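You operate a simulated robot arm through the tools that you are given. There is no shell and no other tool. Be economical: measure what you need, move in short steps, check, and stop when the job is done.

You run a simulated robot arm. Do the job below in one go: nothing can be reset, and whatever is moved stays where it is left.

JOB
Back out both transit bolts, free the slide lock and open the shutter.
Fine: each bolt is backed out till it is free; the camera plug stays in.

The check looks at the end state, three seconds after you hand in, the way a careful person would. Anything else that was tipped, shoved, dropped, spilled or broken makes it a failure.

ROBOT AND FRAMES
A 7-joint arm with a two-finger gripper, on a carriage that runs on a rail from [-576, 1191] to [461, -952] (x, y) and turns from -174 to 158 degrees about z. Base frame: it is fixed where the carriage stands at the start and does not move with it; the origin is on the floor, on the carriage's upright axis, x ahead of it, y to its left, z up; the surface under the hand at the start is at about z = 800. Readings come in mm, degrees, newtons and seconds.
Its first joint turns from -149.0 to 149.0 degrees. Places, roughly: camera plug (3x2x7 cm) [1100, -100, 1100]; camera socket [1100, 0, 1100]; clamp screw [1200, 200, 1400]; lock lever [1000, 200, 900]; orange transit bolt [1100, -200, 1000]; red transit bolt [1100, -100, 1000]; shutter lever [1100, -100, 1200]. Payload 2.45 kg.
Tool frame: the origin (TCP) lies between the finger pads and is the grasp point; the fingertips stand 26 mm ahead of it; z points along the fingers, y is the line along which they close. Largest opening 96 mm; the body of the gripper starts 69 mm behind the TCP.
Orientation is told as [roll, pitch, yaw] about the base's x, y, z axes, in that order, counted from this pose: with the fingers straight down and closing along the base's y, the tool's x points along the base's -x, its y along +y and its z along -z.

CONTROLS
- The arm moves only by the tool arm_command. Its argument "series" is a list of rows, each a list of 7 numbers: the turn, a rotation vector about the tool's x, y, z in units of 8 degrees (1.0 is 8 degrees), then the shift along the tool's x, y, z in units of 25 mm (1.0 is 25 mm), then the finger opening in mm, from 0 to 96. In form: [[wx, wy, wz, x, y, z, gripper], ...]. A call has 1 to 20 rows; each row shifts and turns the commanded pose from where the row before left it, along the tool's axes as they then stand. A call with a number of a shift or a turn outside -1 to 1 is refused whole. Each row takes 0.2 s and may step no farther than 50 mm and 8.6 degrees from the row before; otherwise, or with a gripper value out of range, the whole call is refused. A pose out of reach is approached as far as the arm can. The call stops where the force on the tool passes 40 N (or 10 N more than at its start, if that is more) or the arm is blocked; 0.2 s more then pass. Each finger halts on what it meets, pressing with about 43 N; the grip force reading is that of the motor and also rises with nothing between the fingers. The clock runs only during rows and for 0.2 s after the last one: add rows that do not move to give the fingers time. The reply holds the time, the measured pose of the TCP, the force on the tool along the base axes, the opening and the grip force, in the units named above and with some noise, with the torque about the TCP (base axes, N m) and any sound that the robot's microphone picked up, and new pictures: "pictures" is both (left out), scene, wrist or none.
- Cameras (640 x 400 px; columns grow to the right, rows downward): "scene" is now at [46.1, 165, 1692.4]; the picture's right is [-0.07, -1.00, 0.00], its down [-0.51, 0.04, -0.86] and it looks along [0.85, -0.06, -0.52] (base axes); focal length 286 px, centre (320, 200). "wrist" rides on the gripper at [82, 3, -98] in the tool frame; the picture's right is [-0.04, 1.00, 0.00], its down [-0.73, -0.03, -0.68] and it looks along [-0.68, -0.03, 0.73] (tool axes); focal length 256 px, centre (320, 200). There is no depth. A picture from a camera that has moved, and an enlarged one, comes with that camera's place and axes in the base frame and with its lens.
- lift_body(by): slides the trunk up (or, below 0, down) by that many mm; the arm and the scene camera ride with it, the base frame stays. It gives what a move gives, with no picture.
- steer(legs): drives the robot by 1 to 6 legs, each [ahead, left, turn to the left] in mm, mm and degrees, along the robot's own axes; the way and the turn of a leg run together, so that a leg with both is an arc; at most 1500 mm and 180 degrees a leg. The arm and the cameras ride along, it lands a little off, and it stops where it bumps. It keeps to its track: a leg is cut to what the track allows. It gives what a move gives, and a new picture of the scene camera.
- head_to(pan, tilt): turns the head with the scene camera to pan (to the left, within 155 degrees either way) and tilt (down, from -29 to 69), counted from straight ahead of the robot. It gives what a move gives, and a new picture of the scene camera.
- inspect(camera, box): a new picture of the part [left, top, right, bottom] of that camera's present view, enlarged. No time passes.
- sign_off(): hands the job in; it is judged then, once.

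Work in short steps. Places have to be worked out from the pictures, the camera data and where the tool is seen: move nearer, look again, correct. Check each grasp and each placing, and mend what went wrong. You have 120 turns and 260 pictures in all, those below and enlarged ones among them. Open the gripper and draw the arm clear of the work before you hand the job in, unless the task says otherwise.

The tools are called by a JSON object that holds its "fn" and its "kwargs". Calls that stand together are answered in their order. arm_command: Moves the arm, as the interface text tells. Its arguments: {"type":"object","properties":{"series":{"type":"array","items":{"type":"array","items":{"type":"number"}}},"pictures":{"type":"string","enum":["both","scene","wrist","none"]}},"required":["series"]} The other tools are called the same way: lift_body (by) slides the trunk up or down; steer (legs) drives the base; head_to (pan, tilt) turns the head that bears the scene camera; inspect (camera, box) takes an enlarged picture of a part of a camera's view; sign_off () hands the job in.

At the start:

```text
time_s: 0.0
ee_pos: [719.4, 45.5, 999.4]
orientation: [0.0, 0.0, 0.0]
wrist_force: [0.2, -0.9, -0.4]
wrist_torque: [0.0, 0.04, 0.02]
gripper_width: 95.9
grip_force: 0.1
trunk travel left (down, up): [-675.0, 35.0]
robot x, y, heading: [2.3, -1.1, -0.3]
head pan, tilt: [-4.3, 31.0]
```

scene: 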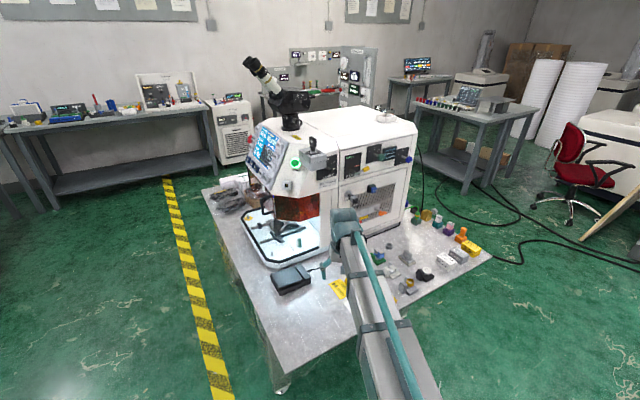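
wrist: 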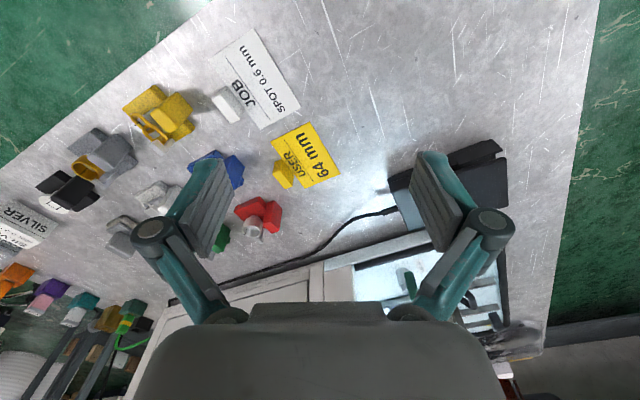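

The machine stands ahead with the side panel facing the robot. I enlarge the scene view to find the bolts, lock and shutter levers.

{"fn": "inspect", "kwargs": {"camera": "scene", "box": [300, 100, 440, 240]}}

{"fn": "inspect", "kwargs": {"camera": "scene", "box": [200, 100, 340, 300]}}

```text
2.86 times, centred on (370, 170) of scene
camera zoom: at [46.1, 165.0, 1692.4], right [-0.07, -1.0, 0.0], down [-0.51, 0.04, -0.86], along [0.85, -0.06, -0.52], focal length 818 px, centre (177, 286)
```

zoom: 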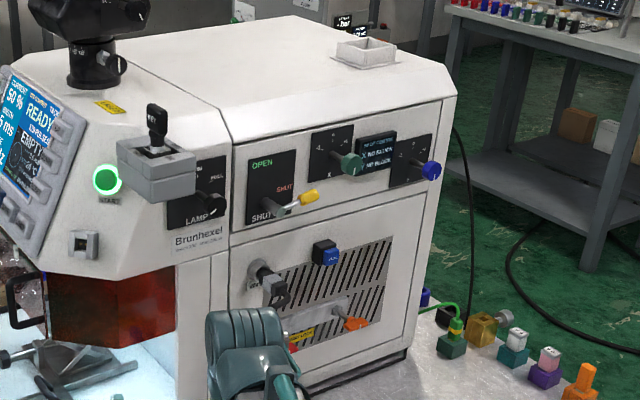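

```text
2.00 times, centred on (270, 200) of scene
camera zoom: at [46.1, 165.0, 1692.4], right [-0.07, -1.0, 0.0], down [-0.51, 0.04, -0.86], along [0.85, -0.06, -0.52], focal length 572 px, centre (420, 200)
```

zoom: 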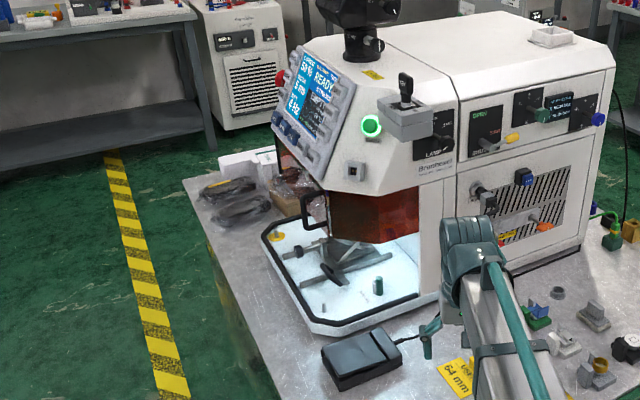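

I see the shutter lever, orange bolt and plug area; the arm hides the red bolt. I tip the tool to point forward (horizontal) and get a closer look with the wrist camera.

{"fn": "arm_command", "kwargs": {"series": [[0, -1, 0, 0, 0, -0.6, 96], [0, -1, 0, 0, 0, -0.6, 96], [0, -1, 0, 0, 0, -0.6, 96], [0, -1, 0, 0, 0, -0.6, 96], [0, -1, 0, 0, 0, 0, 96], [0, -1, 0, 0, 0, 0, 96], [0, -1, 0, 0, 0, 0, 96], [0, -1, 0, 0, 0, 0, 96], [0, -1, 0, 0, 0, 0, 96], [0, -1, 0, 0, 0, 0, 96], [0, -1, 0, 0, 0, 0, 96], [0, -0.25, 0, 0, 0, 0, 96]]}}

```text
time_s: 2.6
ee_pos: [722.7, 39.1, 1056.3]
orientation: [-2.4, -81.6, 0.1]
wrist_force: [0.4, -0.5, 0.0]
wrist_torque: [0.01, 0.03, 0.03]
gripper_width: 96.0
grip_force: 0.1
out of reach, approached as far as the arm can: row 8, 9, 10, 11
trunk travel left (down, up): [-675.0, 35.0]
robot x, y, heading: [0.2, -1.5, 0.0]
head pan, tilt: [-4.3, 31.0]
camera scene: at [46.1, 165.0, 1692.4], right [-0.07, -1.0, 0.0], down [-0.51, 0.04, -0.86], along [0.85, -0.06, -0.52], focal length 286 px, centre (320, 200)
camera wrist: at [614.2, 44.2, 990.4], right [0.04, 1.0, 0.03], down [-0.57, 0.0, 0.82], along [0.82, -0.06, 0.57], focal length 256 px, centre (320, 200)
```

scene: 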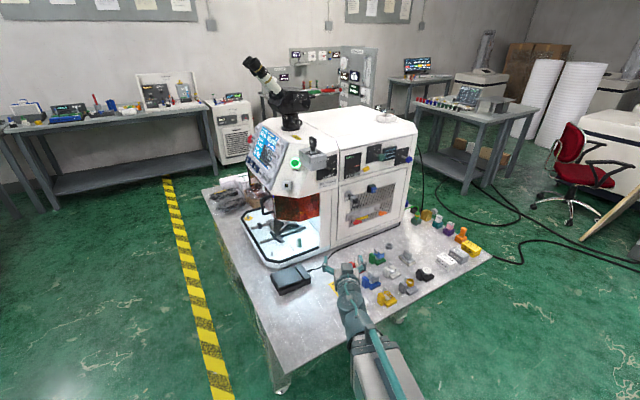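
wrist: 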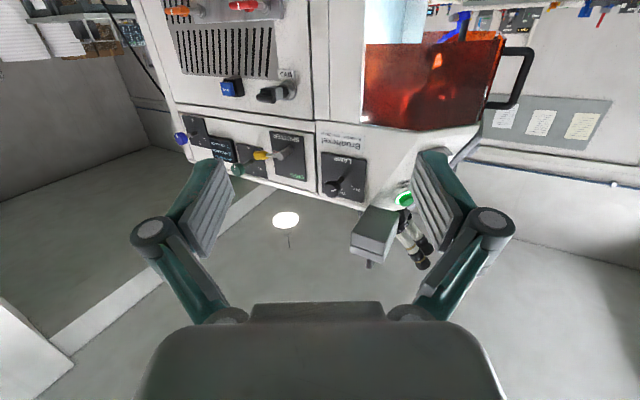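

The panel is in clear view now. I enlarge both views of it.

{"fn": "inspect", "kwargs": {"camera": "scene", "box": [325, 140, 425, 240]}}

{"fn": "inspect", "kwargs": {"camera": "wrist", "box": [130, 0, 330, 190]}}

{"fn": "inspect", "kwargs": {"camera": "scene", "box": [230, 190, 370, 290]}}

```text
4.00 times, centred on (375, 190) of scene
camera zoom: at [46.1, 165.0, 1692.4], right [-0.07, -1.0, 0.0], down [-0.51, 0.04, -0.86], along [0.85, -0.06, -0.52], focal length 1145 px, centre (100, 240)
```

zoom: 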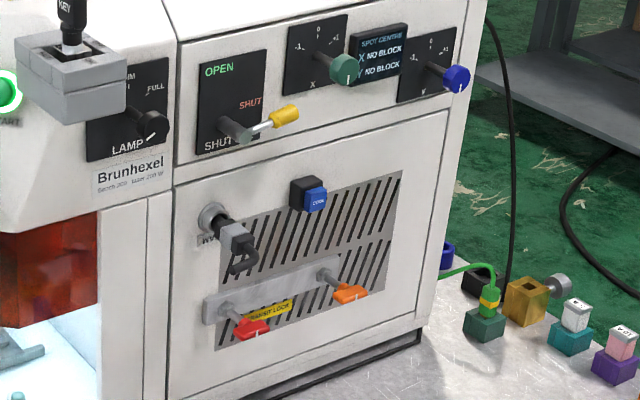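

```text
2.11 times, centred on (230, 95) of wrist
camera zoom: at [614.2, 44.2, 990.4], right [0.04, 1.0, 0.03], down [-0.57, 0.0, 0.82], along [0.82, -0.06, 0.57], focal length 539 px, centre (510, 421)
```

zoom: 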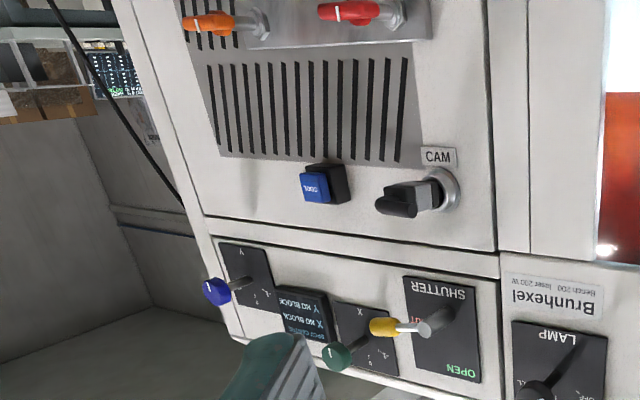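

```text
4.00 times, centred on (300, 240) of scene
camera zoom: at [46.1, 165.0, 1692.4], right [-0.07, -1.0, 0.0], down [-0.51, 0.04, -0.86], along [0.85, -0.06, -0.52], focal length 1145 px, centre (400, 40)
```

zoom: 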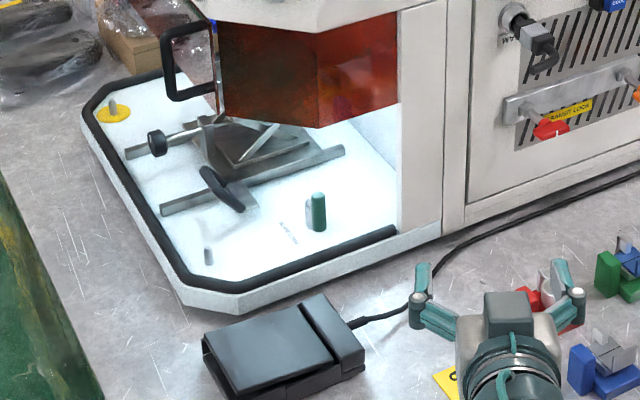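

The panel reads: shutter lever (SHUT now), CAM plug in its socket, transit-lock bracket with red and orange winged bolts. The green post on the tray matches the lock lever place. I lower the trunk for a better reach with the tool level.

{"fn": "lift_body", "kwargs": {"by": -150}}

{"fn": "arm_command", "kwargs": {"series": [[0, 0, 1, 0, 0, 0, 96], [0, 0, 1, 0, 0, 0, 96], [0, 0, 1, 0, 0, 0, 96], [0, 0, 1, 0, 0, 0, 96], [0, 0, 1, 0, 0, 0, 96], [0, 0, 1, 0, 0, 0, 96], [0, 0, 1, 0, 0, 0, 96], [0, 0, 1, 0, 0, 0, 96], [0, 0, 1, 0, 0, 0, 96], [0, 0, 1, 0, 0, 0, 96], [0, 0, 1, 0, 0, 0, 96], [0, 0, 1, 0, 0, 0, 96], [0, 0, 1, 0, 0, 0, 96], [0, 0, 1, 0, 0, 0, 96], [0, 0, 1, 0, 0, 0, 96], [0, 0, 1, 0, 0, 0, 96], [0, 0, 1, 0, 0, 0, 96], [0, 0, 1, 0, 0, 0, 96], [0, 0, 1, 0, 0, 0, 96]]}}

```text
time_s: 4.3
ee_pos: [722.6, 37.2, 908.1]
orientation: [-2.8, -81.7, 0.3]
wrist_force: [0.3, 0.8, 0.0]
wrist_torque: [-0.02, 0.01, 0.01]
gripper_width: 96.0
grip_force: 0.0
trunk travel left (down, up): [-525.0, 185.0]
robot x, y, heading: [0.0, -0.2, 0.2]
head pan, tilt: [-4.3, 31.0]
```

```text
time_s: 8.3
ee_pos: [731.7, -2.5, 966.2]
orientation: [72.4, 60.5, -107.0]
wrist_force: [0.3, 0.4, -0.3]
wrist_torque: [0.02, 0.03, 0.0]
gripper_width: 96.0
grip_force: 0.2
out of reach, approached as far as the arm can: row 10, 11, 12, 13, 14, 15, 16, 17, 18, 19
trunk travel left (down, up): [-525.0, 185.0]
robot x, y, heading: [1.5, 0.7, 0.2]
head pan, tilt: [-4.3, 31.0]
camera scene: at [46.1, 164.9, 1542.4], right [-0.07, -1.0, 0.0], down [-0.51, 0.04, -0.86], along [0.85, -0.06, -0.52], focal length 286 px, centre (320, 200)
camera wrist: at [646.8, 34.5, 1053.2], right [0.04, -0.9, 0.43], down [-0.78, -0.3, -0.55], along [0.63, -0.32, -0.71], focal length 256 px, centre (320, 200)
```

scene: 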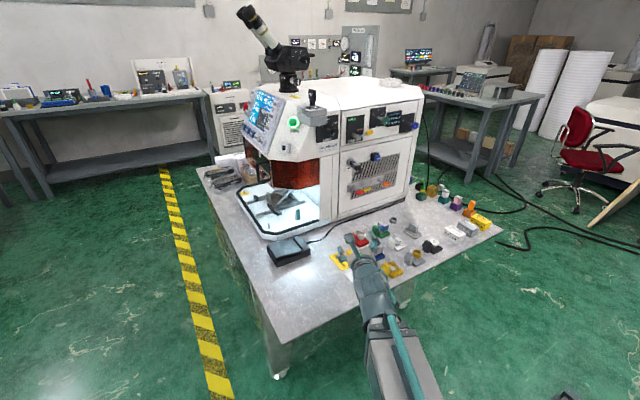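
wrist: 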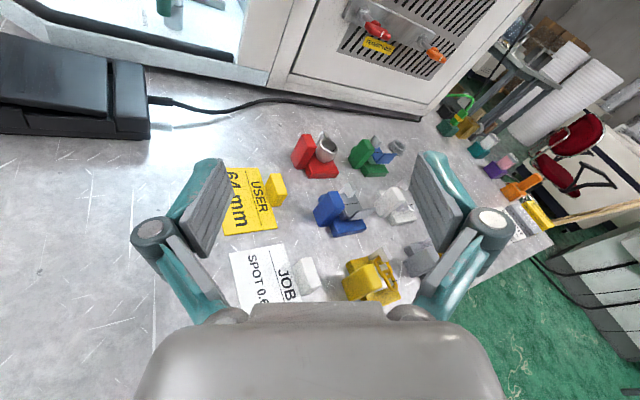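

Spun, the wrist camera now sits above the hand. I move over to look at the green lock lever on the tray.

{"fn": "arm_command", "kwargs": {"series": [[0, 0, 0, 0.9, -0.68, 0, 96], [0, 0, 0, 0.9, -0.68, 0, 96], [0, 0, 0, 0.9, -0.68, 0, 96], [0, 0, 0, 0.9, -0.68, 0, 96], [0, 0, 0, 0.9, -0.68, 0, 96], [0, 0, 0, 0.9, -0.68, 0, 96], [0, 0, 0, 0.9, -0.68, 0, 96], [0, 0, 0, 0.9, -0.68, 0, 96]], "pictures": "wrist"}}

```text
time_s: 10.2
ee_pos: [760.4, 63.0, 1111.8]
orientation: [72.3, 60.1, -106.6]
wrist_force: [0.1, -0.1, -0.7]
wrist_torque: [0.03, 0.01, 0.02]
gripper_width: 96.0
grip_force: 0.1
out of reach, approached as far as the arm can: row 1, 2, 3, 4, 5, 6, 7, 8
trunk travel left (down, up): [-525.0, 185.0]
robot x, y, heading: [-0.9, 1.6, 0.1]
head pan, tilt: [-4.3, 31.0]
camera wrist: at [675.1, 99.3, 1199.1], right [0.05, -0.9, 0.44], down [-0.78, -0.31, -0.55], along [0.63, -0.31, -0.71], focal length 256 px, centre (320, 200)
```

wrist: 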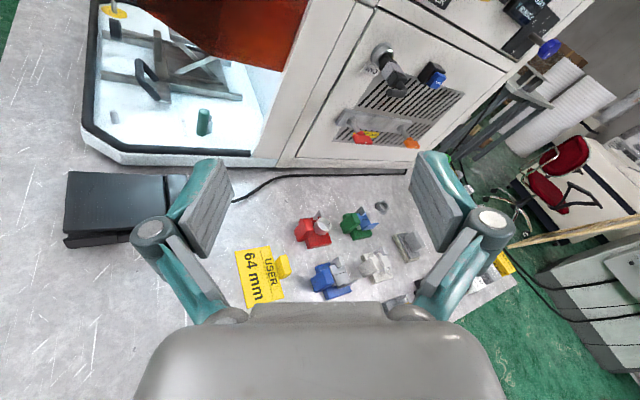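

{"fn": "inspect", "kwargs": {"camera": "wrist", "box": [80, 0, 280, 170]}}

{"fn": "inspect", "kwargs": {"camera": "wrist", "box": [320, 20, 480, 150]}}

{"fn": "inspect", "kwargs": {"camera": "scene", "box": [250, 170, 330, 240]}}

```text
2.35 times, centred on (180, 85) of wrist
camera zoom: at [675.1, 99.3, 1199.1], right [0.05, -0.9, 0.44], down [-0.78, -0.31, -0.55], along [0.63, -0.31, -0.71], focal length 602 px, centre (649, 471)
```

zoom: 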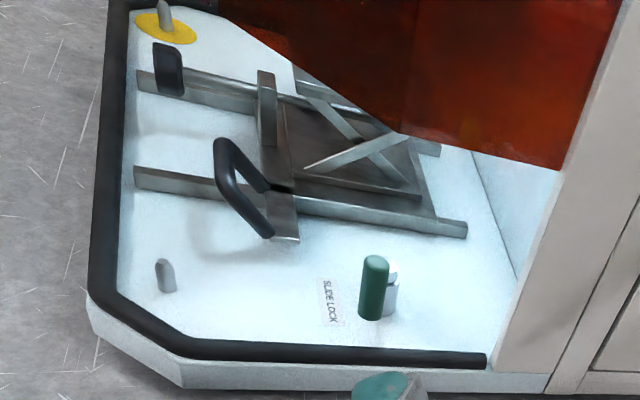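

```text
3.08 times, centred on (400, 85) of wrist
camera zoom: at [675.1, 99.3, 1199.1], right [0.05, -0.9, 0.44], down [-0.78, -0.31, -0.55], along [0.63, -0.31, -0.71], focal length 788 px, centre (74, 554)
```

zoom: 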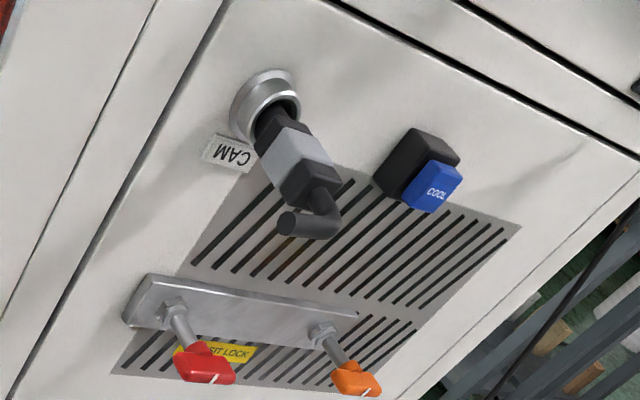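

```text
5.71 times, centred on (290, 205) of scene
camera zoom: at [46.1, 165.2, 1542.3], right [-0.07, -1.0, 0.0], down [-0.51, 0.04, -0.86], along [0.85, -0.06, -0.52], focal length 1635 px, centre (491, 171)
```

zoom: 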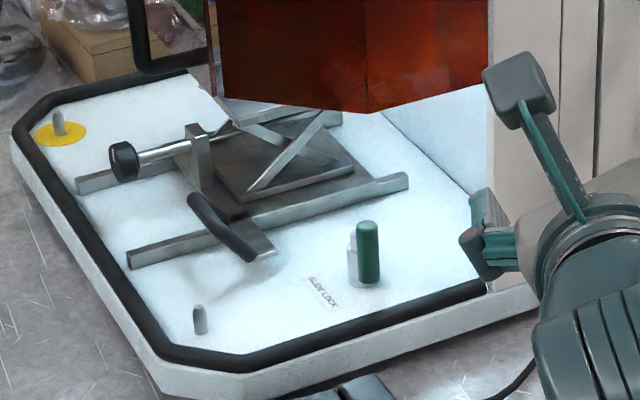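

The label "SLIDE LOCK" is by the green lever; the panel looks parallel to the rail, so its normal is yawed about +26°. I turn the robot to face the panel squarely and slide along the rail to stand opposite the bolts.

{"fn": "steer", "kwargs": {"legs": [[0, 0, 26], [0, -500, 0]]}}

{"fn": "head_to", "kwargs": {"pan": 0, "tilt": 30}}

{"fn": "arm_command", "kwargs": {"series": [[0, 0, 0, 0, 0, 0, 96]], "pictures": "wrist"}}

```text
time_s: 14.4
ee_pos: [881.8, -77.4, 1111.1]
orientation: [72.2, 60.3, -81.8]
wrist_force: [-0.8, 0.5, 0.1]
wrist_torque: [-0.03, 0.04, 0.04]
gripper_width: 96.1
grip_force: 0.1
trunk travel left (down, up): [-525.0, 185.0]
robot x, y, heading: [218.6, -453.3, 24.7]
head pan, tilt: [-4.3, 31.0]
camera scene: at [192.4, -283.9, 1542.4], right [0.35, -0.94, 0.0], down [-0.48, -0.18, -0.86], along [0.8, 0.3, -0.52], focal length 286 px, centre (320, 200)
```

scene: 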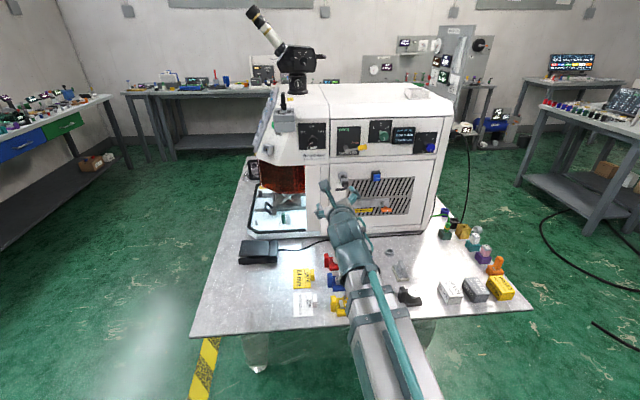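

```text
time_s: 15.1
ee_pos: [882.5, -77.8, 1111.3]
orientation: [72.4, 60.3, -81.8]
wrist_force: [-0.4, -0.2, 0.1]
wrist_torque: [0.05, 0.01, 0.01]
gripper_width: 96.1
grip_force: 0.0
trunk travel left (down, up): [-525.0, 185.0]
robot x, y, heading: [217.2, -450.4, 24.6]
head pan, tilt: [0.0, 30.0]
camera scene: at [190.1, -277.4, 1544.0], right [0.42, -0.91, 0.0], down [-0.45, -0.21, -0.87], along [0.79, 0.36, -0.5], focal length 286 px, centre (320, 200)
```

scene: 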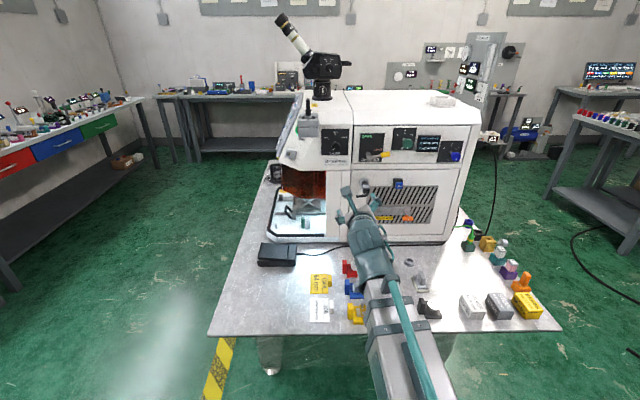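

```text
time_s: 15.5
ee_pos: [883.2, -77.0, 1111.4]
orientation: [72.1, 60.3, -81.8]
wrist_force: [0.0, 0.1, -0.6]
wrist_torque: [0.03, 0.0, 0.03]
gripper_width: 96.0
grip_force: 0.2
trunk travel left (down, up): [-525.0, 185.0]
robot x, y, heading: [219.3, -449.7, 24.9]
head pan, tilt: [0.0, 30.0]
camera wrist: at [789.4, -79.5, 1198.8], right [0.42, -0.79, 0.44], down [-0.57, -0.61, -0.55], along [0.7, -0.02, -0.71], focal length 256 px, centre (320, 200)
```

wrist: 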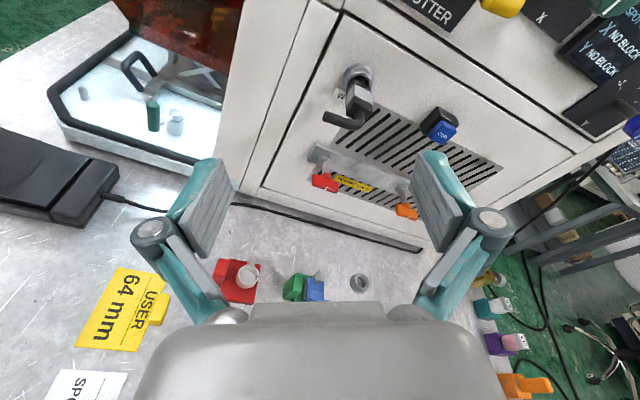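

Panel is square to the robot. Enlarge the bolts from here for triangulation.

{"fn": "inspect", "kwargs": {"camera": "wrist", "box": [290, 120, 450, 220]}}

{"fn": "inspect", "kwargs": {"camera": "scene", "box": [340, 120, 480, 240]}}

```text
4.00 times, centred on (370, 170) of wrist
camera zoom: at [789.4, -79.5, 1198.8], right [0.42, -0.79, 0.44], down [-0.57, -0.61, -0.55], along [0.7, -0.02, -0.71], focal length 1024 px, centre (120, 320)
```

zoom: 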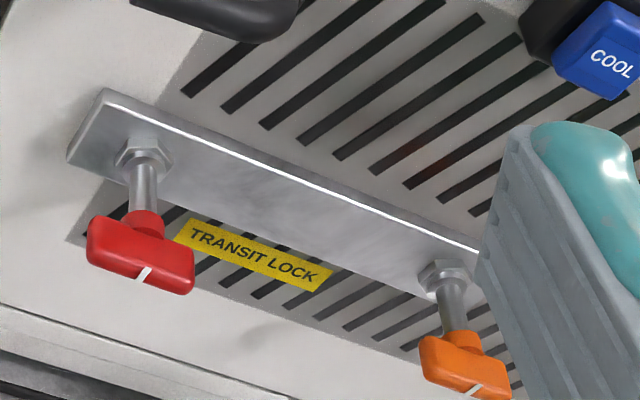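

```text
3.33 times, centred on (410, 180) of scene
camera zoom: at [190.1, -277.3, 1544.0], right [0.42, -0.91, 0.0], down [-0.45, -0.21, -0.87], along [0.79, 0.36, -0.5], focal length 954 px, centre (20, 267)
```

zoom: 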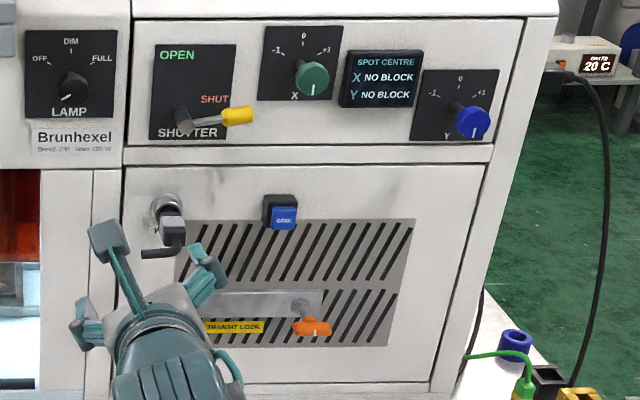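

Bolt heads worked out at about (panel frame n=918 mm forward, r=513 red / 646 orange, z≈966). Their wings lie level, so I spin the hand back ~63° so the fingers close vertically and level the tool.

{"fn": "arm_command", "kwargs": {"series": [[0, 0, -1, 0, 0, 0, 60], [0, 0, -1, 0, 0, 0, 60], [0, 0, -1, 0, 0, 0, 60], [0, 0, -1, 0, 0, 0, 60], [0, 0, -1, 0, 0, 0, 60], [0, 0, -1, 0, 0, 0, 60], [0, 0, -1, 0, 0, 0, 60], [0, 0, -0.9, 0, 0, 0, 60], [-1, 0, 0, 0, 0, 0, 60]], "pictures": "wrist"}}

```text
time_s: 17.5
ee_pos: [883.4, -74.9, 1110.4]
orientation: [89.4, -1.6, -66.0]
wrist_force: [1.4, 0.7, -0.2]
wrist_torque: [0.0, 0.04, -0.03]
gripper_width: 60.0
grip_force: 0.1
trunk travel left (down, up): [-525.0, 185.0]
robot x, y, heading: [222.8, -453.8, 24.8]
head pan, tilt: [0.0, 30.0]
camera wrist: at [759.9, -42.9, 1113.2], right [0.01, 0.0, 1.0], down [-0.32, -0.95, 0.0], along [0.95, -0.32, -0.01], focal length 256 px, centre (320, 200)
```

wrist: 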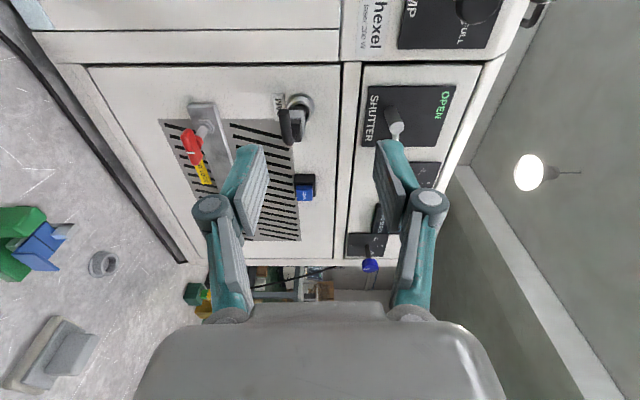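

The tool now points squarely at the panel with fingers closing vertically. I move to stand off in front of the red bolt.

{"fn": "arm_command", "kwargs": {"series": [[0, 0, 0, -0.493, -0.957, 0, 60], [0, 0, 0, -0.493, -0.957, 0, 60], [0, 0, 0, -0.493, -0.957, 0, 60], [0, 0, 0, -0.493, -0.957, 0, 60], [0, 0, 0, -0.493, -0.957, 0, 60], [0, 0, 0, -0.493, -0.957, 0, 60], [0, 0, 0, 0, 0, 0.9, 60], [0, 0, 0, 0, 0, 0.9, 60]]}}

```text
time_s: 19.3
ee_pos: [933.1, -131.0, 994.3]
orientation: [89.2, -1.9, -65.7]
wrist_force: [-1.0, 0.3, -0.2]
wrist_torque: [-0.03, -0.01, -0.03]
gripper_width: 59.8
grip_force: 0.1
out of reach, approached as far as the arm can: row 5, 6, 7, 8
trunk travel left (down, up): [-525.0, 185.0]
robot x, y, heading: [220.1, -454.6, 25.0]
head pan, tilt: [0.0, 30.0]
camera scene: at [190.3, -277.3, 1544.0], right [0.42, -0.91, 0.0], down [-0.45, -0.21, -0.87], along [0.79, 0.36, -0.5], focal length 286 px, centre (320, 200)
camera wrist: at [809.7, -97.5, 995.7], right [0.02, 0.0, 1.0], down [-0.32, -0.95, 0.0], along [0.95, -0.32, -0.01], focal length 256 px, centre (320, 200)
```

scene: 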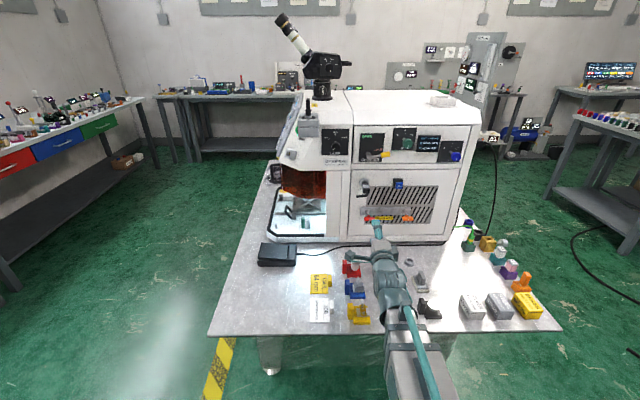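
wrist: 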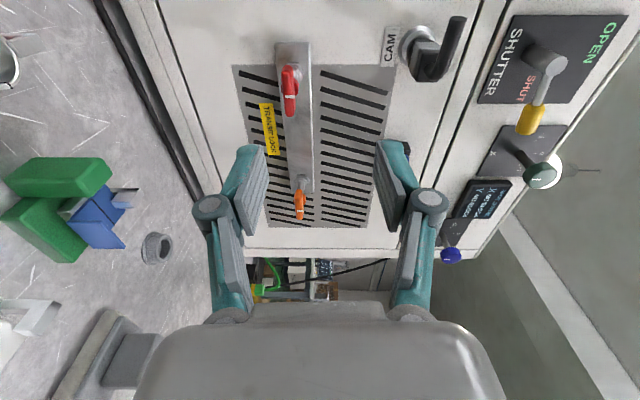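

Low positions are out of reach with the trunk this high. I raise the hand in the arm's frame, then lower the trunk by the same amount more.

{"fn": "arm_command", "kwargs": {"series": [[0, 0, 0, 0, 0.9, 0, 60], [0, 0, 0, 0, 0.9, 0, 60], [0, 0, 0, 0, 0.9, 0, 60], [0, 0, 0, 0, 0.9, 0, 60], [0, 0, 0, 0, 0.9, 0, 60], [0, 0, 0, 0, 0.9, 0, 60]], "pictures": "none"}}

{"fn": "lift_body", "kwargs": {"by": -155}}

{"fn": "arm_command", "kwargs": {"series": [[0, 0, 0, 0, 0, 0, 60]]}}

```text
time_s: 20.7
ee_pos: [930.6, -127.7, 1122.2]
orientation: [89.3, -1.8, -66.0]
wrist_force: [-0.6, 0.1, 0.2]
wrist_torque: [0.01, 0.0, 0.01]
gripper_width: 59.8
grip_force: 0.1
out of reach, approached as far as the arm can: row 1
trunk travel left (down, up): [-525.0, 185.0]
robot x, y, heading: [218.3, -452.7, 24.6]
head pan, tilt: [0.0, 30.0]
```

```text
time_s: 22.5
ee_pos: [931.2, -127.2, 967.3]
orientation: [89.3, -1.8, -66.0]
wrist_force: [-0.1, -0.4, 0.2]
wrist_torque: [-0.01, 0.02, -0.03]
gripper_width: 60.2
grip_force: 0.0
trunk travel left (down, up): [-370.0, 340.0]
robot x, y, heading: [219.5, -450.0, 25.1]
head pan, tilt: [0.0, 30.0]
```

```text
time_s: 22.9
ee_pos: [931.1, -127.6, 967.3]
orientation: [89.3, -1.9, -66.0]
wrist_force: [-0.4, -0.4, -1.0]
wrist_torque: [0.0, 0.04, -0.01]
gripper_width: 59.9
grip_force: 0.1
trunk travel left (down, up): [-370.0, 340.0]
robot x, y, heading: [220.7, -452.2, 24.9]
head pan, tilt: [0.0, 30.0]
camera scene: at [190.1, -277.3, 1389.0], right [0.42, -0.91, 0.0], down [-0.45, -0.21, -0.87], along [0.79, 0.36, -0.5], focal length 286 px, centre (320, 200)
camera wrist: at [808.4, -94.1, 968.7], right [0.02, 0.0, 1.0], down [-0.32, -0.95, 0.0], along [0.95, -0.32, -0.02], focal length 256 px, centre (320, 200)
```

scene: 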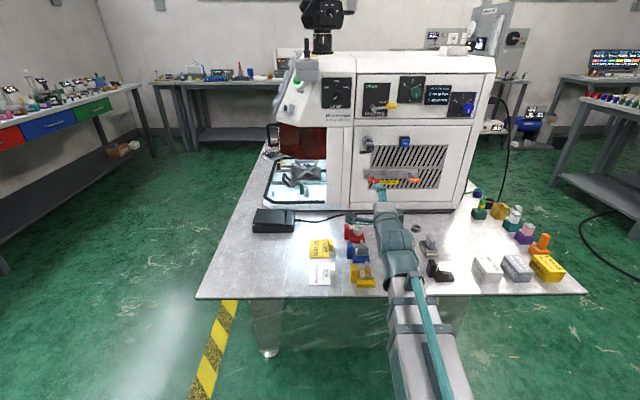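
wrist: 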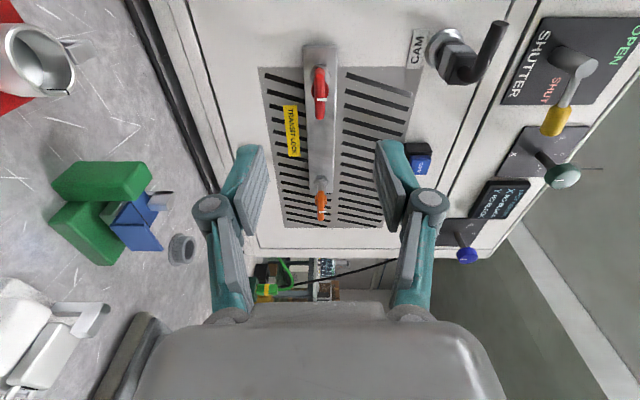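

Red bolt head is aligned with the tool axis (in row and column). I advance ~121 mm so the pads straddle the wing.

{"fn": "arm_command", "kwargs": {"series": [[0, 0, 0, 0, 0, 0.97, 60], [0, 0, 0, 0, 0, 0.97, 60], [0, 0, 0, 0, 0, 0.97, 60], [0, 0, 0, 0, 0, 0.97, 60], [0, 0, 0, 0, 0, 0.97, 60]]}}

```text
time_s: 24.1
ee_pos: [1041.3, -79.7, 964.3]
orientation: [89.2, -1.8, -66.0]
wrist_force: [-0.7, -0.1, 1.1]
wrist_torque: [-0.01, -0.02, -0.02]
gripper_width: 59.8
grip_force: 0.0
trunk travel left (down, up): [-370.0, 340.0]
robot x, y, heading: [220.1, -451.1, 24.5]
head pan, tilt: [0.0, 30.0]
camera scene: at [190.0, -277.4, 1389.0], right [0.42, -0.91, 0.0], down [-0.45, -0.21, -0.87], along [0.79, 0.36, -0.5], focal length 286 px, centre (320, 200)
camera wrist: at [920.0, -45.0, 966.7], right [0.01, 0.0, 1.0], down [-0.32, -0.95, 0.0], along [0.95, -0.32, -0.01], focal length 256 px, centre (320, 200)
```

scene: 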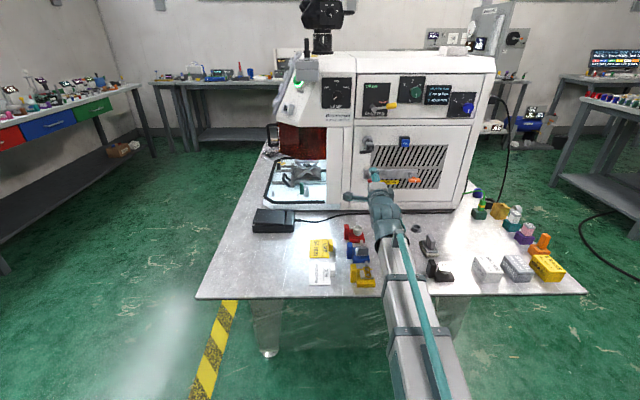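
wrist: 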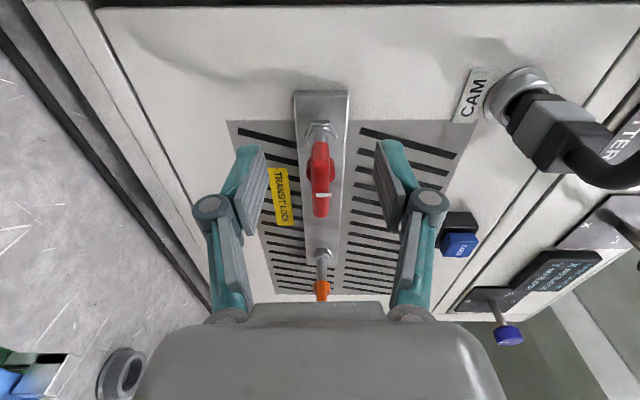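

{"fn": "inspect", "kwargs": {"camera": "wrist", "box": [240, 90, 420, 260]}}

```text
2.35 times, centred on (330, 175) of wrist
camera zoom: at [920.0, -45.0, 966.7], right [0.01, 0.0, 1.0], down [-0.32, -0.95, 0.0], along [0.95, -0.32, -0.01], focal length 602 px, centre (296, 259)
```

zoom: 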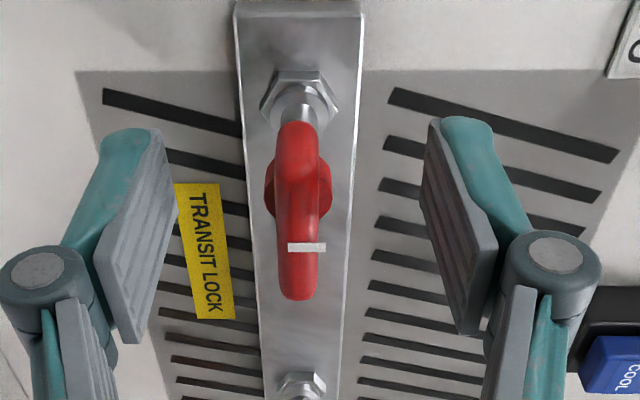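

Pads straddle the head, centred. I advance 5 mm and close.

{"fn": "arm_command", "kwargs": {"series": [[0, 0, 0, 0, 0, 0.2, 60], [0, 0, 0, 0, 0, 0, 0], [0, 0, 0, 0, 0, 0, 0], [0, 0, 0, 0, 0, 0, 0]], "pictures": "wrist"}}

```text
time_s: 25.1
ee_pos: [1047.0, -75.7, 965.5]
orientation: [89.3, -1.7, -65.9]
wrist_force: [1.4, 0.6, 3.3]
wrist_torque: [0.02, -0.08, 0.01]
gripper_width: 14.0
grip_force: 41.0
trunk travel left (down, up): [-370.0, 340.0]
robot x, y, heading: [222.8, -455.0, 24.7]
head pan, tilt: [0.0, 30.0]
camera wrist: at [924.0, -43.2, 966.8], right [0.01, 0.0, 1.0], down [-0.32, -0.95, 0.0], along [0.95, -0.32, -0.01], focal length 256 px, centre (320, 200)
```

wrist: 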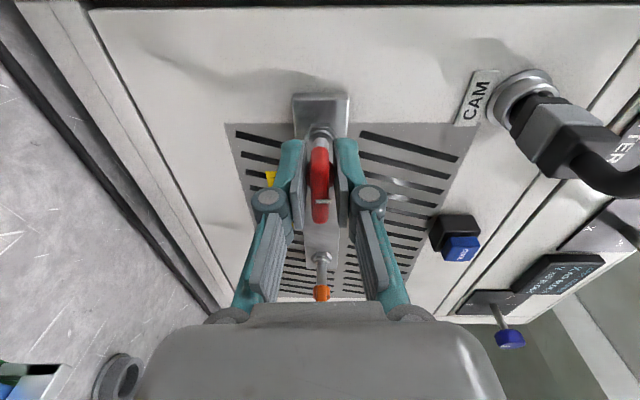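

Grip on the wing is firm (14 mm, 41 N). I turn 24° counter-clockwise (negative about tool z) and check.

{"fn": "arm_command", "kwargs": {"series": [[0, 0, -1, 0, 0, 0, 0], [0, 0, -1, 0, 0, 0, 0], [0, 0, -1, 0, 0, 0, 0]], "pictures": "wrist"}}

```text
time_s: 25.9
ee_pos: [1046.4, -76.7, 964.8]
orientation: [89.1, -25.9, -65.7]
wrist_force: [-0.2, -1.6, -3.7]
wrist_torque: [0.07, -0.15, -0.14]
gripper_width: 14.4
grip_force: 40.5
trunk travel left (down, up): [-370.0, 340.0]
robot x, y, heading: [219.7, -454.8, 24.7]
head pan, tilt: [0.0, 30.0]
camera wrist: at [926.4, -49.8, 932.9], right [-0.15, 0.37, 0.92], down [-0.34, -0.89, 0.3], along [0.93, -0.27, 0.26], focal length 256 px, centre (320, 200)
```

wrist: 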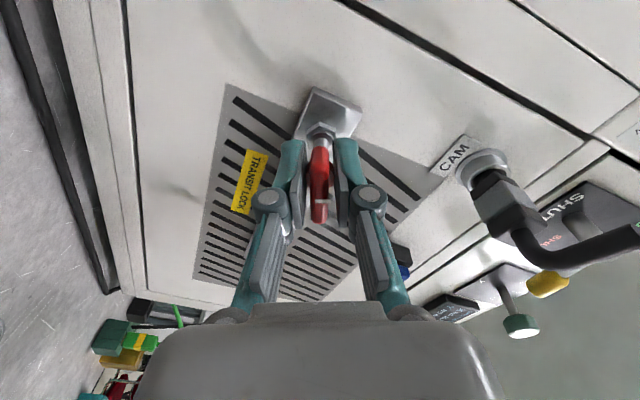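

It turns freely with the hand. I carry on 80°.

{"fn": "arm_command", "kwargs": {"series": [[0, 0, -1, 0, 0, 0, 0], [0, 0, -1, 0, 0, 0, 0], [0, 0, -1, 0, 0, 0, 0], [0, 0, -1, 0, 0, 0, 0], [0, 0, -1, 0, 0, 0, 0], [0, 0, -1, 0, 0, 0, 0], [0, 0, -1, 0, 0, 0, 0], [0, 0, -1, 0, 0, 0, 0], [0, 0, -1, 0, 0, 0, 0], [0, 0, -1, 0, 0, 0, 0]], "pictures": "wrist"}}

```text
time_s: 28.1
ee_pos: [1047.7, -79.9, 963.5]
orientation: [-86.3, -74.1, 110.3]
wrist_force: [-5.3, -27.4, -22.2]
wrist_torque: [0.1, -0.04, -0.1]
gripper_width: 14.8
grip_force: 41.0
trunk travel left (down, up): [-370.0, 340.0]
robot x, y, heading: [218.8, -455.5, 24.9]
head pan, tilt: [0.0, 30.0]
camera wrist: at [964.7, -137.8, 886.2], right [-0.4, 0.89, -0.23], down [-0.68, -0.11, 0.73], along [0.62, 0.45, 0.65], focal length 256 px, centre (320, 200)
```

wrist: 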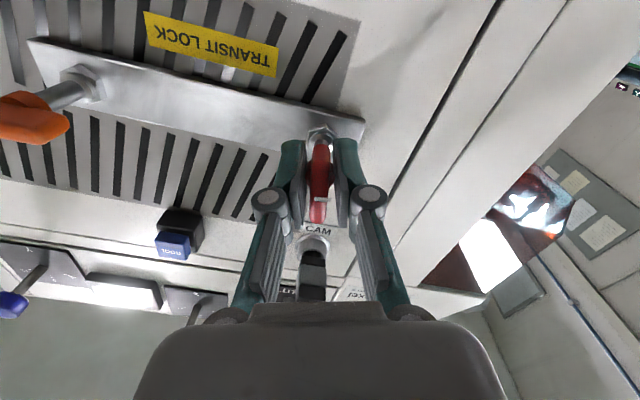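

The side force shows my grip is ~6 mm left of the bolt's axis. I open, recentre 6 mm to the right, and grip again.

{"fn": "arm_command", "kwargs": {"series": [[0, 0, 0, 0, 0, 0, 40], [0, 0, 0, 0, 0, 0, 40], [0, 0, 0, 0.057, -0.234, 0, 40], [0, 0, 0, 0, 0, 0, 40]], "pictures": "wrist"}}

{"fn": "inspect", "kwargs": {"camera": "wrist", "box": [240, 90, 420, 260]}}

```text
time_s: 29.1
ee_pos: [1048.4, -81.0, 966.9]
orientation: [-87.4, -74.2, 111.6]
wrist_force: [0.4, -0.3, -0.3]
wrist_torque: [0.01, 0.04, 0.04]
gripper_width: 39.9
grip_force: 0.0
trunk travel left (down, up): [-370.0, 340.0]
robot x, y, heading: [217.0, -452.0, 24.7]
head pan, tilt: [0.0, 30.0]
camera wrist: at [965.9, -140.5, 887.8], right [-0.4, 0.89, -0.23], down [-0.68, -0.12, 0.72], along [0.61, 0.45, 0.65], focal length 256 px, centre (320, 200)
```

wrist: 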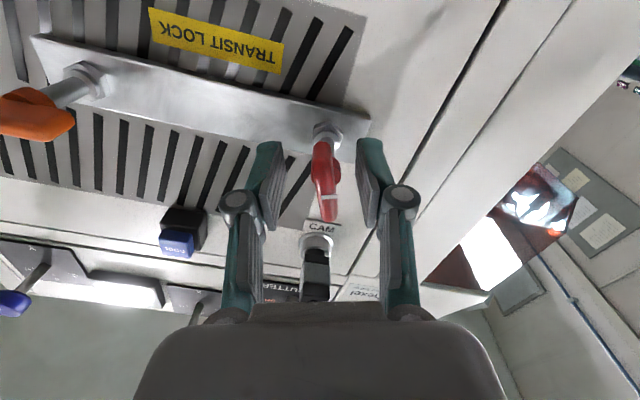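

```text
2.35 times, centred on (330, 175) of wrist
camera zoom: at [965.9, -140.5, 887.8], right [-0.4, 0.89, -0.23], down [-0.68, -0.12, 0.72], along [0.61, 0.45, 0.65], focal length 602 px, centre (296, 259)
```

zoom: 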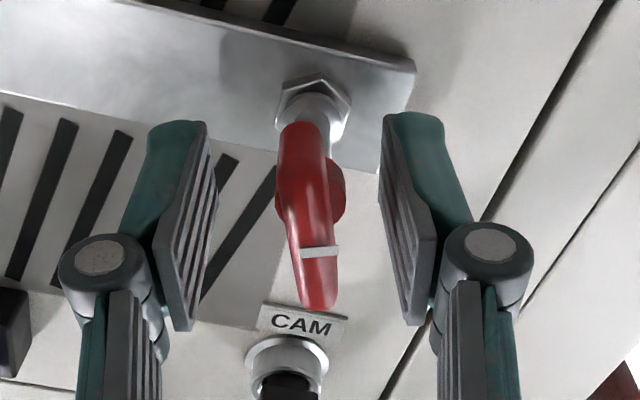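

Head centre is ~3 mm to the tool's +y; I correct, grip, and turn 72° more.

{"fn": "arm_command", "kwargs": {"series": [[0, 0, 0, 0, 0.12, 0, 40], [0, 0, 0, 0, 0, 0, 0], [0, 0, 0, 0, 0, 0, 0], [0, 0, 0, 0, 0, 0, 0], [0, 0, -1, 0, 0, 0, 0], [0, 0, -1, 0, 0, 0, 0], [0, 0, -1, 0, 0, 0, 0], [0, 0, -1, 0, 0, 0, 0], [0, 0, -1, 0, 0, 0, 0], [0, 0, -1, 0, 0, 0, 0], [0, 0, -1, 0, 0, 0, 0], [0, 0, -1, 0, 0, 0, 0], [0, 0, -1, 0, 0, 0, 0]], "pictures": "wrist"}}

```text
time_s: 31.9
ee_pos: [1047.5, -79.5, 963.7]
orientation: [-89.3, -2.2, 113.9]
wrist_force: [-10.0, -0.3, -1.8]
wrist_torque: [0.04, -0.01, -0.07]
gripper_width: 14.4
grip_force: 40.5
trunk travel left (down, up): [-370.0, 340.0]
robot x, y, heading: [219.3, -452.6, 24.7]
head pan, tilt: [0.0, 30.0]
camera wrist: at [990.3, -194.8, 960.0], right [-0.04, 0.06, -1.0], down [-0.92, 0.39, 0.06], along [0.4, 0.92, 0.04], focal length 256 px, centre (320, 200)
```

wrist: 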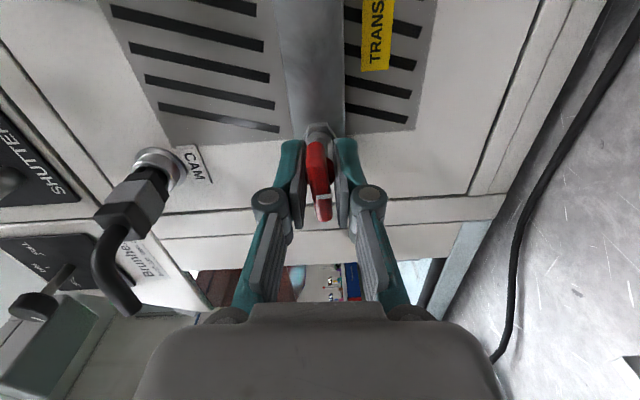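

Turns smoothly, small outward push. I continue 56° more to use the remaining wrist range, easing back slightly.

{"fn": "arm_command", "kwargs": {"series": [[0, 0, -1, 0, 0, -0.02, 0], [0, 0, -1, 0, 0, -0.01, 0], [0, 0, -1, 0, 0, -0.01, 0], [0, 0, -1, 0, 0, -0.01, 0], [0, 0, -1, 0, 0, -0.01, 0], [0, 0, -1, 0, 0, -0.01, 0], [0, 0, -1, 0, 0, -0.01, 0]], "pictures": "wrist"}}

{"fn": "inspect", "kwargs": {"camera": "wrist", "box": [240, 90, 420, 260]}}

```text
time_s: 33.5
ee_pos: [1045.8, -79.4, 965.7]
orientation: [-88.8, 53.9, 114.9]
wrist_force: [-3.5, 6.1, 3.2]
wrist_torque: [0.28, -0.57, -0.15]
gripper_width: 14.5
grip_force: 40.9
trunk travel left (down, up): [-370.0, 340.0]
robot x, y, heading: [216.4, -450.5, 24.4]
head pan, tilt: [0.0, 30.0]
camera wrist: at [977.7, -166.8, 1030.5], right [0.31, -0.72, -0.62], down [-0.81, 0.14, -0.57], along [0.49, 0.68, -0.54], focal length 256 px, centre (320, 200)
```

wrist: 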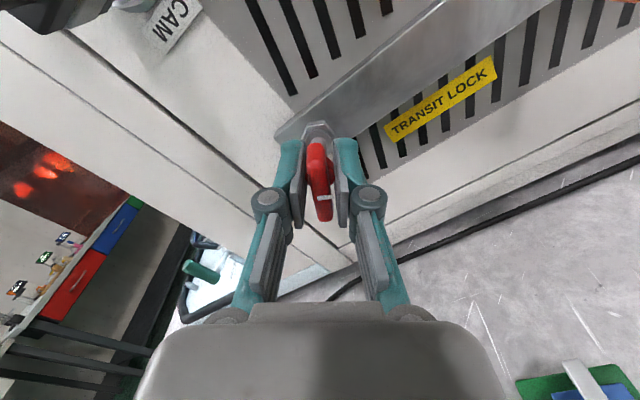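

```text
2.35 times, centred on (330, 175) of wrist
camera zoom: at [977.7, -166.8, 1030.5], right [0.31, -0.72, -0.62], down [-0.81, 0.14, -0.57], along [0.49, 0.68, -0.54], focal length 602 px, centre (296, 259)
```

zoom: 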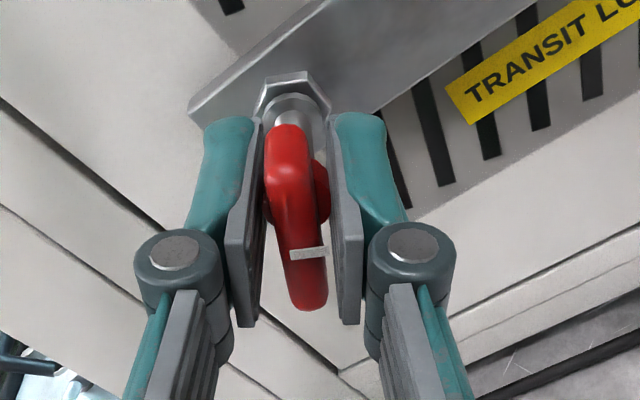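

Turned ~232° in total, no sign of release yet. I open wide, wind the wrist back 180° about the bolt axis, and regrip the wing.

{"fn": "arm_command", "kwargs": {"series": [[0, 0, 0, 0, 0, 0, 72], [0, 0, 0, 0, 0, 0, 72], [0, 0, 0, 0, 0, 0, 72], [0, 0, 1, 0, 0, 0, 72], [0, 0, 1, 0, 0, 0, 72], [0, 0, 1, 0, 0, 0, 72], [0, 0, 1, 0, 0, 0, 72], [0, 0, 1, 0, 0, 0, 72], [0, 0, 1, 0, 0, 0, 72], [0, 0, 1, 0, 0, 0, 72], [0, 0, 1, 0, 0, 0, 72], [0, 0, 1, 0, 0, 0, 72], [0, 0, 1, 0, 0, 0, 72], [0, 0, 1, 0, 0, 0, 72], [0, 0, 1, 0, 0, 0, 72]], "pictures": "none"}}

{"fn": "arm_command", "kwargs": {"series": [[0, 0, 1, 0, 0, 0, 60], [0, 0, 1, 0, 0, 0, 60], [0, 0, 1, 0, 0, 0, 60], [0, 0, 1, 0, 0, 0, 60], [0, 0, 1, 0, 0, 0, 60], [0, 0, 1, 0, 0, 0, 60], [0, 0, 1, 0, 0, 0, 60], [0, 0, 1, 0, 0, 0, 60], [0, 0, 1, 0, 0, 0, 60], [0, 0, 1, 0, 0, 0, 60], [0, 0, 0.5, 0, 0, 0, 60]], "pictures": "wrist"}}

{"fn": "inspect", "kwargs": {"camera": "wrist", "box": [240, 90, 420, 260]}}

```text
time_s: 36.7
ee_pos: [1045.5, -78.8, 963.3]
orientation: [-88.9, -42.4, 113.3]
wrist_force: [0.3, -0.7, -0.3]
wrist_torque: [-0.04, -0.01, -0.01]
gripper_width: 72.0
grip_force: 0.0
trunk travel left (down, up): [-370.0, 340.0]
robot x, y, heading: [222.7, -453.3, 24.9]
head pan, tilt: [0.0, 30.0]
```

```text
time_s: 39.1
ee_pos: [1044.7, -79.5, 964.2]
orientation: [88.8, -53.5, -65.1]
wrist_force: [0.0, -0.3, -0.1]
wrist_torque: [0.01, 0.03, -0.04]
gripper_width: 60.0
grip_force: 0.1
trunk travel left (down, up): [-370.0, 340.0]
robot x, y, heading: [221.5, -452.9, 24.5]
head pan, tilt: [0.0, 30.0]
camera wrist: at [934.8, -75.0, 902.2], right [-0.31, 0.72, 0.62], down [-0.43, -0.69, 0.58], along [0.85, -0.09, 0.52], focal length 256 px, centre (320, 200)
```

wrist: 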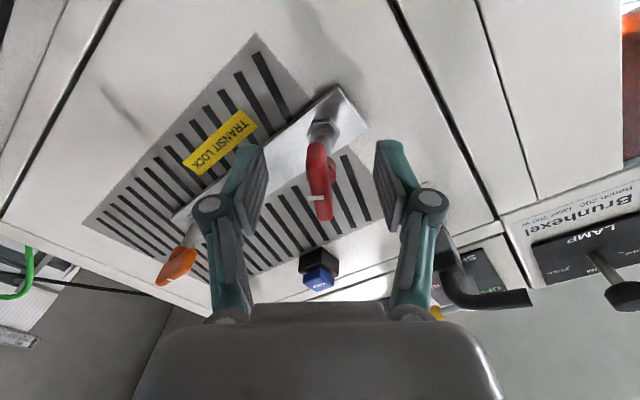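

```text
2.35 times, centred on (330, 175) of wrist
camera zoom: at [934.8, -75.0, 902.2], right [-0.31, 0.72, 0.62], down [-0.43, -0.69, 0.58], along [0.85, -0.09, 0.52], focal length 602 px, centre (296, 259)
```

zoom: 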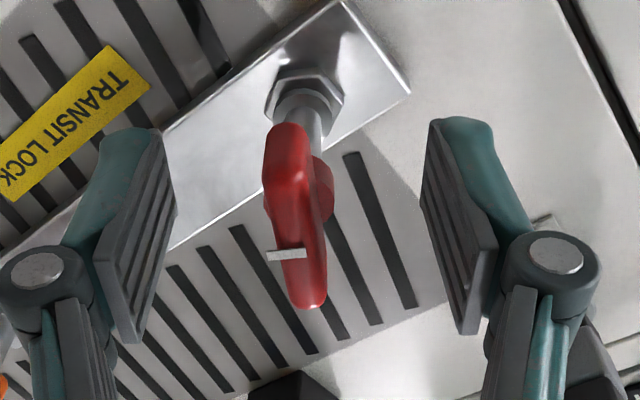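

The wing sits centred between the pads. I grip and turn 112°.

{"fn": "arm_command", "kwargs": {"series": [[0, 0, 0, 0, 0, 0, 0], [0, 0, 0, 0, 0, 0, 0], [0, 0, 0, 0, 0, 0, 0], [0, 0, 0, 0, 0, 0, 0], [0, 0, -1, 0, 0, -0.01, 0], [0, 0, -1, 0, 0, -0.01, 0], [0, 0, -1, 0, 0, -0.01, 0], [0, 0, -1, 0, 0, -0.01, 0], [0, 0, -1, 0, 0, -0.01, 0], [0, 0, -1, 0, 0, -0.01, 0], [0, 0, -1, 0, 0, -0.01, 0], [0, 0, -1, 0, 0, -0.01, 0], [0, 0, -1, 0, 0, -0.01, 0], [0, 0, -1, 0, 0, -0.01, 0], [0, 0, -1, 0, 0, -0.01, 0], [0, 0, -1, 0, 0, -0.01, 0], [0, 0, -1, 0, 0, -0.01, 0], [0, 0, -1, 0, 0, -0.01, 0]], "pictures": "wrist"}}

```text
time_s: 42.9
ee_pos: [1042.9, -81.3, 965.3]
orientation: [-89.3, -13.9, 113.8]
wrist_force: [16.3, 13.1, 15.4]
wrist_torque: [0.07, -0.12, -0.04]
gripper_width: 14.3
grip_force: 40.8
trunk travel left (down, up): [-370.0, 340.0]
robot x, y, heading: [223.3, -448.9, 24.8]
head pan, tilt: [0.0, 30.0]
camera wrist: at [985.6, -193.5, 943.2], right [-0.12, 0.25, -0.96], down [-0.9, 0.37, 0.21], along [0.41, 0.89, 0.18], focal length 256 px, centre (320, 200)
```

wrist: 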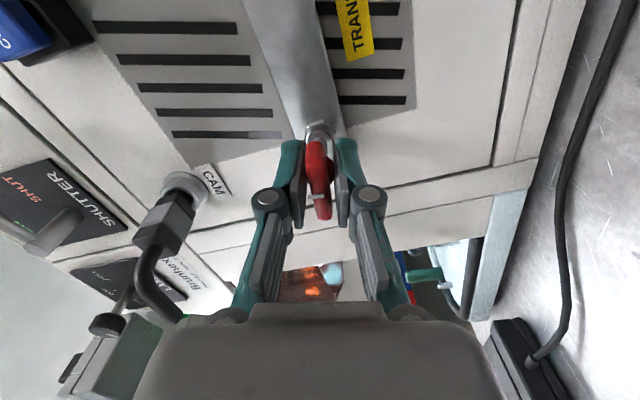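

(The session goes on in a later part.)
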